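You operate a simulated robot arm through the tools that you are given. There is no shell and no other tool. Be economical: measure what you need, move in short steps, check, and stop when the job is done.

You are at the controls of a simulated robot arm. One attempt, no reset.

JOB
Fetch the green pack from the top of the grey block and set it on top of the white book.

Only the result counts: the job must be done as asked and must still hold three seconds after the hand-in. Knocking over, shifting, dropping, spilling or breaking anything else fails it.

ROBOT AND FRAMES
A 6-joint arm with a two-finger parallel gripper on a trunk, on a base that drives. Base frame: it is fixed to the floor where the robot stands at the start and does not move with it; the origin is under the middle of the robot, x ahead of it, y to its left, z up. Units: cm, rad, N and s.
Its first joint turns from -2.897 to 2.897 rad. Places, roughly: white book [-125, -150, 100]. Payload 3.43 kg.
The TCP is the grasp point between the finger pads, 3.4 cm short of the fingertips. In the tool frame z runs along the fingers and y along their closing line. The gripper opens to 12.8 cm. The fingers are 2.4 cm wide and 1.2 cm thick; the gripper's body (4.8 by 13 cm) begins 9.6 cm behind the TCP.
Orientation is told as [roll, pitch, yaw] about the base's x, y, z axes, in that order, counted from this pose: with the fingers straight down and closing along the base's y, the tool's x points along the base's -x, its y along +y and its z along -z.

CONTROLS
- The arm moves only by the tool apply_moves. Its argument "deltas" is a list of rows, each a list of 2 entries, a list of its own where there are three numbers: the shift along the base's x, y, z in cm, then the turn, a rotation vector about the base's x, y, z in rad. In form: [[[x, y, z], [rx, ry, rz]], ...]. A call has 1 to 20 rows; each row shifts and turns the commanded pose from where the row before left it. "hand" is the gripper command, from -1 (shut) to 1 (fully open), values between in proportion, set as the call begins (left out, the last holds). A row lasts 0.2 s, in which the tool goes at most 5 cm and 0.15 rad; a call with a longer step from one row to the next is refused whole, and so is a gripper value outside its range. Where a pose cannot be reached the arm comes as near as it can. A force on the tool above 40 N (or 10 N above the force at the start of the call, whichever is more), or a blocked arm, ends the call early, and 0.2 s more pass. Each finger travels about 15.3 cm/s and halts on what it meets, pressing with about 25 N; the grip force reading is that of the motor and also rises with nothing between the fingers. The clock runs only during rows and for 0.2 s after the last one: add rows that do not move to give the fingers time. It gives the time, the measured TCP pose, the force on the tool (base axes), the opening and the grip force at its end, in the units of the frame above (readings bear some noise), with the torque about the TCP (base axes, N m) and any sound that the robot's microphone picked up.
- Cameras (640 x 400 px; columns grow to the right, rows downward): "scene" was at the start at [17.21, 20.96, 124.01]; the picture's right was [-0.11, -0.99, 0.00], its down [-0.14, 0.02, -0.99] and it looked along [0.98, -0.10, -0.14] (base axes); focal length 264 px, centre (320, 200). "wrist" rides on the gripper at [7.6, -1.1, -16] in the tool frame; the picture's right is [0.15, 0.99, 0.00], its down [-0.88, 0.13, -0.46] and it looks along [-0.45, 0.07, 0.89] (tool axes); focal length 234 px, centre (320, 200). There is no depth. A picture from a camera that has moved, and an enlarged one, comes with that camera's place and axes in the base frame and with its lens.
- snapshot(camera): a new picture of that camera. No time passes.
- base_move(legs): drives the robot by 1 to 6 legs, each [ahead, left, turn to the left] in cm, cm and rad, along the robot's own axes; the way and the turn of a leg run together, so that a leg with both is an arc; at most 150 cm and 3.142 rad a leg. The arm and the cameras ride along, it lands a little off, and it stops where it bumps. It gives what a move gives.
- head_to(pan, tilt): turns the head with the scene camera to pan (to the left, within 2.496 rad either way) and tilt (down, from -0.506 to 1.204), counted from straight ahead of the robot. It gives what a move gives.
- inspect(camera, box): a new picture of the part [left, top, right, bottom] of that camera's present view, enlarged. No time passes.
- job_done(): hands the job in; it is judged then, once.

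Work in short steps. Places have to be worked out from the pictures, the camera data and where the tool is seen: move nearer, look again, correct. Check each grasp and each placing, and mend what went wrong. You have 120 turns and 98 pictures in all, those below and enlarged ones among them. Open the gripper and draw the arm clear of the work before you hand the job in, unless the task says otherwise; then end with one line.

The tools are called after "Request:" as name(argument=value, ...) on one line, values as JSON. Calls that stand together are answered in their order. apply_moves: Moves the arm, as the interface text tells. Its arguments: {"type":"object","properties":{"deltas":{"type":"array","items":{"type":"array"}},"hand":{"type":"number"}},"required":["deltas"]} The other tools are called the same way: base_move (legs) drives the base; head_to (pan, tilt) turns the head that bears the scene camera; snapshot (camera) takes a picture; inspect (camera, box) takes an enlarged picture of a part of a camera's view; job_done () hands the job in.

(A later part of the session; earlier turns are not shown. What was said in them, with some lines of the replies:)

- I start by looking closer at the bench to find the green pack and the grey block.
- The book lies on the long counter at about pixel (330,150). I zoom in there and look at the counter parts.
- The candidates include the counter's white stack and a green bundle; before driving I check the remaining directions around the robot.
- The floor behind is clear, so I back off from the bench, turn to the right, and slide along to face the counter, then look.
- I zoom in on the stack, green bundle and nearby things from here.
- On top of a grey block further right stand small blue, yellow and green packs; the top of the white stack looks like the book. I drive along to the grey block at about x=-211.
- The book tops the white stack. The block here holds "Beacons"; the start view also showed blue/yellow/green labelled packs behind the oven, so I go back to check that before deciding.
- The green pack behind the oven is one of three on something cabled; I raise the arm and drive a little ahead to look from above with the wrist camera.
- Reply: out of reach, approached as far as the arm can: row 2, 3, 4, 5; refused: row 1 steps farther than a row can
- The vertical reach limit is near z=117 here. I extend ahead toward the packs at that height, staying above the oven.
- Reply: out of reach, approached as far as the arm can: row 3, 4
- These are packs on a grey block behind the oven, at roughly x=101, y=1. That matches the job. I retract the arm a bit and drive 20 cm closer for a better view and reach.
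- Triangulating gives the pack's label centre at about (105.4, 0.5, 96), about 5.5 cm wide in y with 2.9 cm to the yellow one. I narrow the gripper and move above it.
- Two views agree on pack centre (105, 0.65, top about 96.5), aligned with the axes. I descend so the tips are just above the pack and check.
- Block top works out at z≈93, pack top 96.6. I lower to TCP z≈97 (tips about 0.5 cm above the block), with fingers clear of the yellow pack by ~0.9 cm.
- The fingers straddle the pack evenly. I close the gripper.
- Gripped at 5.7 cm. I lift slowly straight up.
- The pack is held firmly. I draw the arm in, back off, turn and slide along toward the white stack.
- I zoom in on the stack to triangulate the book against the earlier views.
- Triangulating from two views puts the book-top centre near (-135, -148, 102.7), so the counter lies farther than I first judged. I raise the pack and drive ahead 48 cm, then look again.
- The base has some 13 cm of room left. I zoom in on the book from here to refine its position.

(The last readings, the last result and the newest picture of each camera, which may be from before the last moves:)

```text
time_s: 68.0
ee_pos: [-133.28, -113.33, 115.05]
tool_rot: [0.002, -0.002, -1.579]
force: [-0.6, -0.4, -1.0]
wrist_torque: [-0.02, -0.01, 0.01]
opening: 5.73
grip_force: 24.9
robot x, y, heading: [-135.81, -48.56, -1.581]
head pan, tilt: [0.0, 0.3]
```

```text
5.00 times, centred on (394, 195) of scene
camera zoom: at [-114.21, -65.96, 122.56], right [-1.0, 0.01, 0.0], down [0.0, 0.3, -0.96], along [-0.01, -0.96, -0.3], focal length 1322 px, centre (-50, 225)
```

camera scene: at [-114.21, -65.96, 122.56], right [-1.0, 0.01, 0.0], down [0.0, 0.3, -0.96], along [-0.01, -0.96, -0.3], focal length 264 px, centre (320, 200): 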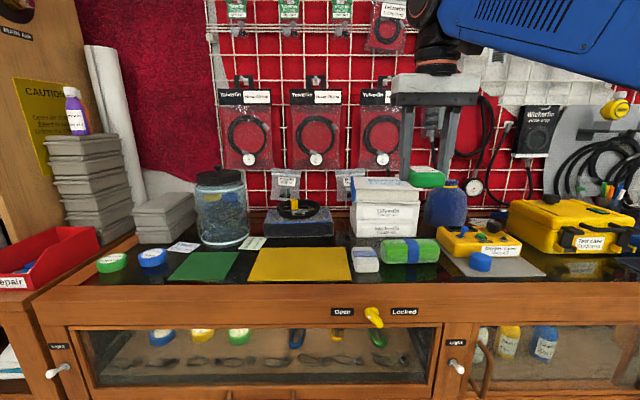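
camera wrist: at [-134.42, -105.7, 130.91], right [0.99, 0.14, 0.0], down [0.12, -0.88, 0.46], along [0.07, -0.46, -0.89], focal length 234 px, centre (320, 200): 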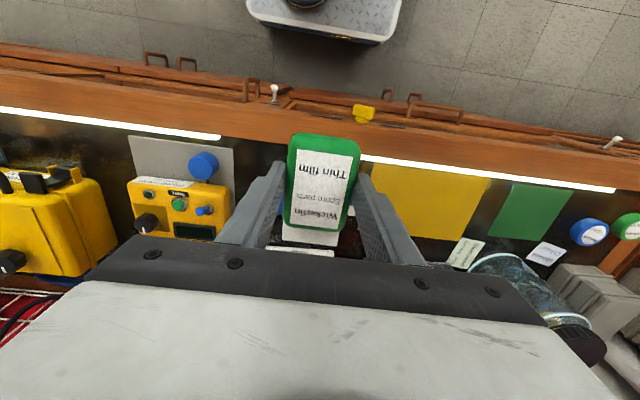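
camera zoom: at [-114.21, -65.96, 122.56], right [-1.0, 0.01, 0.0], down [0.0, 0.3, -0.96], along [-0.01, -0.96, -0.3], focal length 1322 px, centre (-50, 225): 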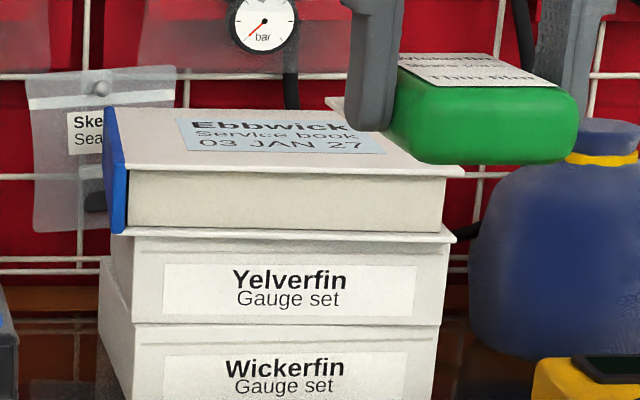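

Refined: book top spans x -143.5…-124.5, y -137…-155, z≈103. I drive ahead 7 cm and extend the pack over its middle at clear height.

Request:
base_move(legs=[[7, 0, 0.01]])

Request:
apply_moves(deltas=[[[-0.2, -4, -0.5], [0, 0, 0]], [[-0.2, -4, -0.5], [0, 0, 0]], [[-0.2, -4, -0.5], [0, 0, 0]], [[-0.2, -4, -0.5], [0, 0, 0]], [[0, -4, -0.5], [0, 0, 0]]])

Request:
snapshot(camera="wrist")

Request:
snapshot(camera="scene")

```text
time_s: 69.0
ee_pos: [-132.46, -120.17, 115.03]
tool_rot: [0.001, -0.005, -1.568]
force: [0.1, 0.0, 0.1]
wrist_torque: [0.01, 0.02, 0.01]
opening: 5.72
grip_force: 24.2
robot x, y, heading: [-135.75, -55.13, -1.569]
head pan, tilt: [0.0, 0.3]
```

```text
time_s: 70.2
ee_pos: [-133.38, -140.33, 112.54]
tool_rot: [0.0, -0.007, -1.568]
force: [-0.6, 0.6, -0.1]
wrist_torque: [-0.02, -0.01, -0.02]
opening: 5.72
grip_force: 25.1
robot x, y, heading: [-136.12, -55.33, -1.57]
head pan, tilt: [0.0, 0.3]
```

```text
54 pictures are left
camera wrist: at [-134.51, -132.67, 128.26], right [0.99, 0.15, 0.0], down [0.13, -0.88, 0.46], along [0.07, -0.46, -0.89], focal length 234 px, centre (320, 200)
```

wrist: 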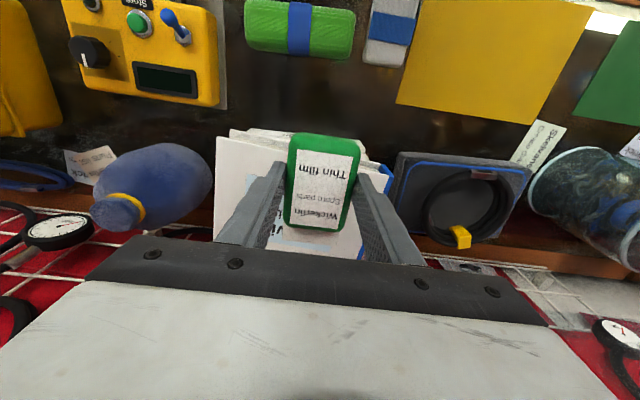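

```text
53 pictures are left
camera scene: at [-114.04, -72.66, 122.57], right [-1.0, 0.0, 0.0], down [0.0, 0.3, -0.96], along [0.0, -0.96, -0.3], focal length 264 px, centre (320, 200)
```

scene: 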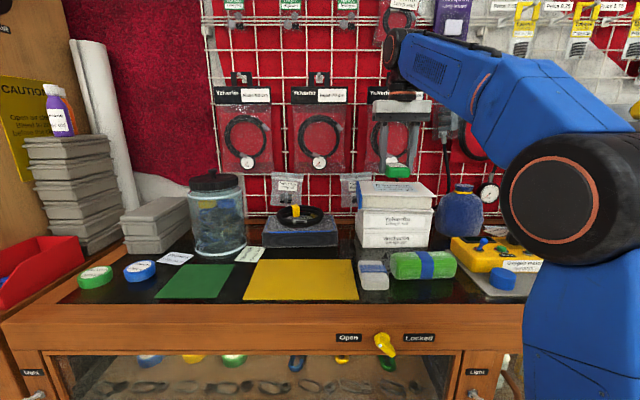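

The book's front edge appears at y≈-138…-140 here, consistent. I move on to y≈-147 and lower partway, then check.

Request:
apply_moves(deltas=[[[-0.4, -3.3, -0.8], [0, 0, 0]], [[-0.4, -3.3, -0.8], [0, 0, 0]], [[0, 0, -1], [0, 0, 0]], [[0, 0, 0], [0, 0, 0]]])

Request:
snapshot(camera="wrist")

Request:
inspect(camera="scene", box=[330, 140, 458, 220])

```text
time_s: 71.2
ee_pos: [-134.14, -146.82, 109.8]
tool_rot: [0.002, -0.005, -1.567]
force: [0.6, -0.9, -0.7]
wrist_torque: [-0.01, -0.01, 0.03]
opening: 5.7
grip_force: 24.7
robot x, y, heading: [-136.01, -55.18, -1.569]
head pan, tilt: [0.0, 0.3]
```

```text
52 pictures are left
camera wrist: at [-135.35, -139.24, 125.72], right [0.99, 0.15, 0.0], down [0.13, -0.88, 0.46], along [0.07, -0.45, -0.89], focal length 234 px, centre (320, 200)
```

wrist: 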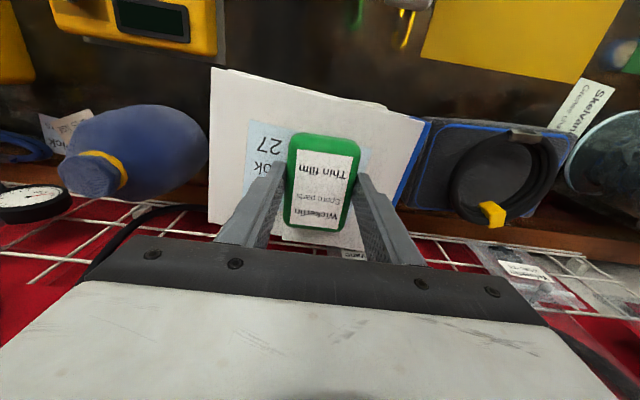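

```text
5.00 times, centred on (394, 180) of scene
camera zoom: at [-114.03, -72.71, 122.56], right [-1.0, 0.0, 0.0], down [0.0, 0.3, -0.96], along [0.0, -0.96, -0.3], focal length 1322 px, centre (-50, 300)
```

zoom: 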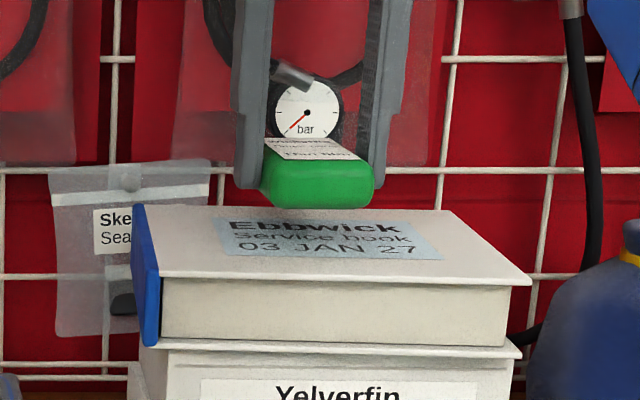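

The pack is centred over the book with its bottom ~2.6 cm above it. I lower 1.8 cm and then look for contact.

Request:
apply_moves(deltas=[[[0, 0, -0.9], [0, 0, 0]], [[0, 0, -0.9], [0, 0, 0]], [[0, 0, 0], [0, 0, 0]]])

Request:
inspect(camera="scene", box=[340, 150, 440, 212])

```text
time_s: 72.0
ee_pos: [-134.22, -146.91, 108.07]
tool_rot: [0.0, -0.006, -1.566]
force: [-0.5, -0.3, 0.3]
wrist_torque: [-0.01, 0.02, 0.01]
opening: 5.7
grip_force: 24.8
robot x, y, heading: [-136.25, -54.96, -1.569]
head pan, tilt: [0.0, 0.3]
```

```text
6.40 times, centred on (390, 181) of scene
camera zoom: at [-114.03, -72.72, 122.56], right [-1.0, 0.0, 0.0], down [0.0, 0.3, -0.96], along [0.0, -0.96, -0.3], focal length 1692 px, centre (-128, 322)
```

zoom: 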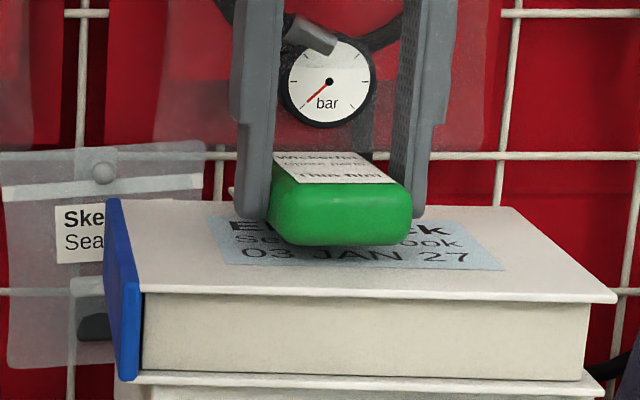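

Request:
apply_moves(deltas=[[[0, 0, -0.25], [0, 0, 0]], [[0, 0, -0.25], [0, 0, 0]], [[0, 0, 0], [0, 0, 0]]])

Request:
inspect(camera="scene", box=[340, 150, 440, 212])

```text
time_s: 72.8
ee_pos: [-134.15, -146.89, 107.55]
tool_rot: [0.0, -0.003, -1.567]
force: [0.1, -0.2, -0.2]
wrist_torque: [0.0, 0.02, -0.01]
opening: 5.7
grip_force: 25.0
robot x, y, heading: [-136.24, -55.45, -1.566]
head pan, tilt: [0.0, 0.3]
```

```text
6.40 times, centred on (390, 181) of scene
camera zoom: at [-114.03, -72.71, 122.56], right [-1.0, 0.0, 0.0], down [0.0, 0.3, -0.96], along [0.0, -0.96, -0.3], focal length 1692 px, centre (-128, 322)
```

zoom: 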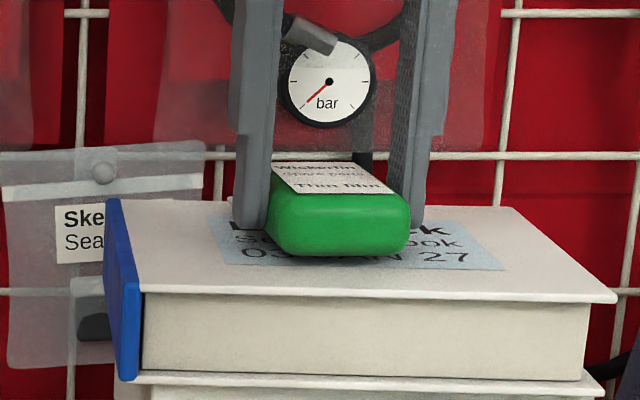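

Still a few tenths of a centimetre of gap by my estimate. I lower in small steps watching the force.

Request:
apply_moves(deltas=[[[0, 0, -0.2], [0, 0, 0]], [[0, 0, 0], [0, 0, 0]]])

Request:
apply_moves(deltas=[[[0, 0, -0.15], [0, 0, 0]], [[0, 0, 0], [0, 0, 0]]])

Request:
inspect(camera="scene", box=[340, 150, 440, 212])

```text
time_s: 73.4
ee_pos: [-134.26, -146.92, 107.36]
tool_rot: [0.0, -0.004, -1.566]
force: [-0.8, 0.2, -1.2]
wrist_torque: [0.01, 0.0, 0.01]
opening: 5.74
grip_force: 24.6
robot x, y, heading: [-136.04, -55.47, -1.567]
head pan, tilt: [0.0, 0.3]
```

```text
time_s: 74.0
ee_pos: [-134.2, -146.79, 107.22]
tool_rot: [0.0, -0.003, -1.568]
force: [-0.8, -0.1, -0.4]
wrist_torque: [-0.01, -0.02, 0.0]
opening: 5.73
grip_force: 24.6
robot x, y, heading: [-136.08, -55.16, -1.563]
head pan, tilt: [0.0, 0.3]
```

```text
6.40 times, centred on (390, 181) of scene
camera zoom: at [-114.03, -72.71, 122.56], right [-1.0, 0.0, 0.0], down [0.0, 0.3, -0.96], along [0.0, -0.96, -0.3], focal length 1692 px, centre (-128, 322)
```

zoom: 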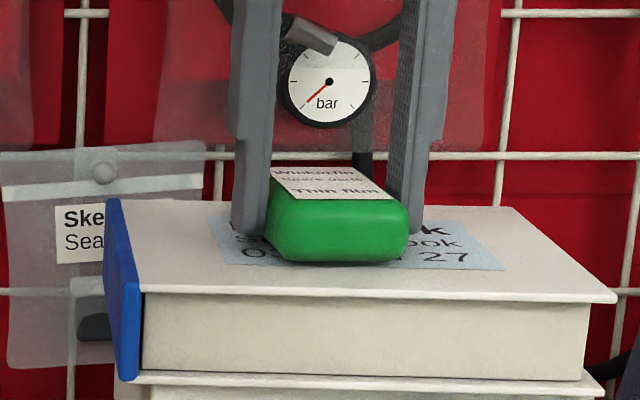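

No contact force yet; continuing in 0.15 cm steps.

Request:
apply_moves(deltas=[[[0, 0, -0.15], [0, 0, 0]], [[0, 0, 0], [0, 0, 0]]])

Request:
apply_moves(deltas=[[[0, 0, -0.15], [0, 0, 0]], [[0, 0, 0], [0, 0, 0]]])

Request:
inspect(camera="scene", box=[340, 150, 440, 212])

```text
time_s: 74.6
ee_pos: [-134.2, -146.87, 107.19]
tool_rot: [0.002, -0.004, -1.565]
force: [0.6, 0.4, 0.7]
wrist_torque: [-0.03, -0.01, 0.02]
opening: 5.73
grip_force: 24.9
robot x, y, heading: [-136.01, -55.5, -1.565]
head pan, tilt: [0.0, 0.3]
```

```text
time_s: 75.2
ee_pos: [-134.28, -146.83, 107.08]
tool_rot: [0.001, -0.009, -1.568]
force: [-0.7, -4.0, 22.3]
wrist_torque: [-0.14, 0.09, 0.03]
opening: 5.77
grip_force: 25.1
robot x, y, heading: [-135.73, -55.41, -1.561]
head pan, tilt: [0.0, 0.3]
```

```text
6.40 times, centred on (390, 181) of scene
camera zoom: at [-114.04, -72.65, 122.57], right [-1.0, 0.0, 0.0], down [0.0, 0.3, -0.96], along [0.0, -0.96, -0.3], focal length 1692 px, centre (-128, 322)
```

zoom: 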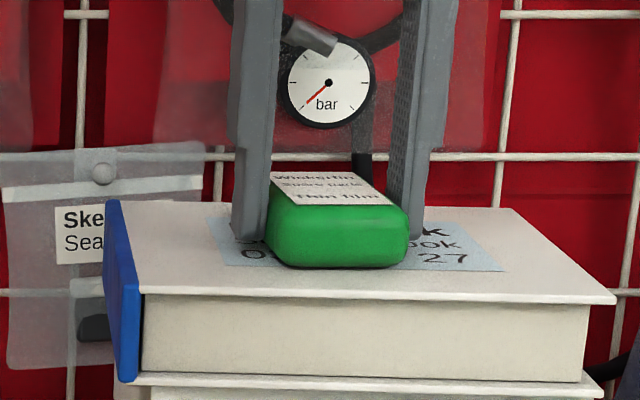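

Contact (22 N up). I ease up slightly to relieve the force, then open partway.

Request:
apply_moves(deltas=[[[0, 0, 0.12], [0, 0, 0]], [[0, 0, 0], [0, 0, 0]]])

Request:
apply_moves(deltas=[[[0, 0, 0], [0, 0, 0]], [[0, 0, 0], [0, 0, 0]], [[0, 0, 0], [0, 0, 0]]], hand=0.25)

Request:
inspect(camera="scene", box=[340, 150, 440, 212])

```text
time_s: 75.8
ee_pos: [-133.99, -146.68, 107.13]
tool_rot: [0.001, -0.004, -1.566]
force: [0.5, 0.0, 12.8]
wrist_torque: [-0.2, 0.01, 0.07]
opening: 5.71
grip_force: 24.9
robot x, y, heading: [-136.1, -55.01, -1.565]
head pan, tilt: [0.0, 0.3]
```

```text
time_s: 76.6
ee_pos: [-134.17, -146.89, 107.01]
tool_rot: [0.002, -0.003, -1.567]
force: [0.1, -0.6, -0.5]
wrist_torque: [0.02, 0.0, 0.03]
opening: 7.98
grip_force: 0.2
robot x, y, heading: [-135.72, -55.25, -1.569]
head pan, tilt: [0.0, 0.3]
```

```text
6.40 times, centred on (390, 181) of scene
camera zoom: at [-114.03, -72.71, 122.56], right [-1.0, 0.0, 0.0], down [0.0, 0.3, -0.96], along [0.0, -0.96, -0.3], focal length 1692 px, centre (-128, 322)
```

zoom: 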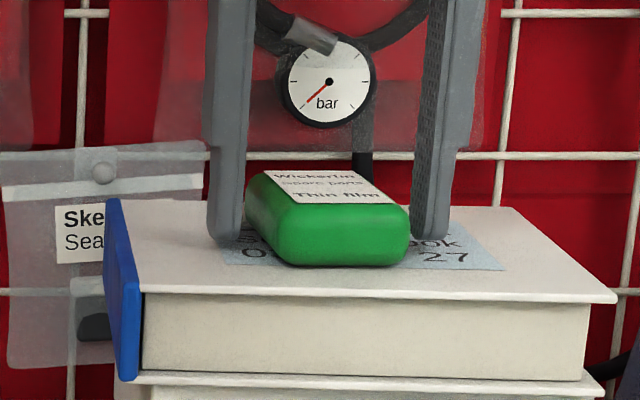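

The pack rests on the book and the fingers are free. I raise straight up, then draw back.

Request:
apply_moves(deltas=[[[0, 0, 0.8], [0, 0, 0]], [[0, 0, 1.2], [0, 0, 0]], [[0, 0, 1.5], [0, 0, 0]], [[0, 0, 1], [0, 0, 0]], [[0, 2, 0.8], [0, 0, 0]], [[0, 4, 0.5], [0, 0, 0]], [[0, 4, 0.5], [0, 0, 0]], [[0, 4, 0], [0, 0, 0]], [[0, 4, 0], [0, 0, 0]], [[0, 4, 0], [0, 0, 0]]])

Request:
base_move(legs=[[-20, 0, 0]])

Request:
snapshot(camera="scene")

Request:
inspect(camera="scene", box=[300, 140, 460, 240])

```text
time_s: 78.8
ee_pos: [-134.25, -124.87, 113.33]
tool_rot: [0.001, 0.0, -1.567]
force: [0.4, -1.7, -1.7]
wrist_torque: [0.13, 0.0, -0.01]
opening: 7.99
grip_force: 0.1
robot x, y, heading: [-136.11, -55.34, -1.566]
head pan, tilt: [0.0, 0.3]
```

```text
time_s: 80.3
ee_pos: [-134.54, -105.19, 113.52]
tool_rot: [0.001, -0.005, -1.571]
force: [-0.3, 0.5, 0.1]
wrist_torque: [-0.02, -0.01, -0.02]
opening: 8.0
grip_force: 0.1
robot x, y, heading: [-136.37, -35.76, -1.572]
head pan, tilt: [0.0, 0.3]
```

```text
45 pictures are left
camera scene: at [-114.14, -53.08, 122.56], right [-1.0, 0.0, 0.0], down [0.0, 0.3, -0.96], along [0.0, -0.96, -0.3], focal length 264 px, centre (320, 200)
```

scene: 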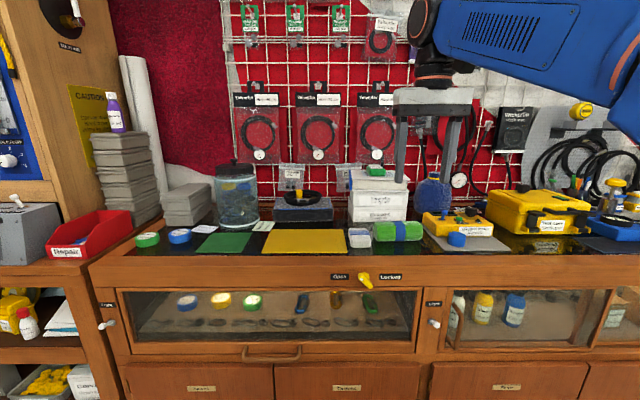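

```text
4.00 times, centred on (380, 190) of scene
camera zoom: at [-114.14, -53.08, 122.56], right [-1.0, 0.0, 0.0], down [0.0, 0.3, -0.96], along [0.0, -0.96, -0.3], focal length 1058 px, centre (80, 240)
```

zoom: 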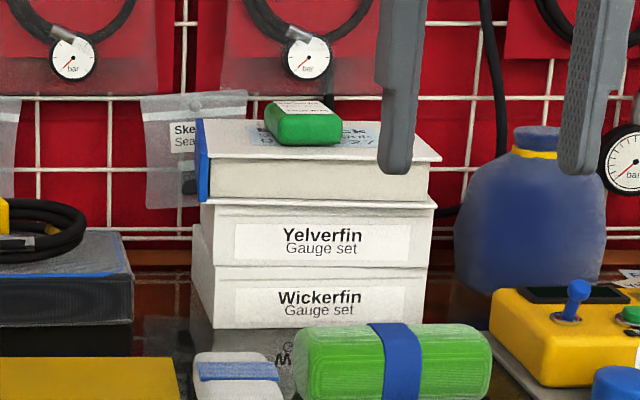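

The pack sits flat on the white book, the stack is undisturbed, and the open gripper is clear. I hand in.

Request:
job_done()

```text
The job is handed in.
```

The green pack from the grey block now rests flat on top of the white book. The gripper is open and clear, nothing else was seen to move, and the job is handed in.
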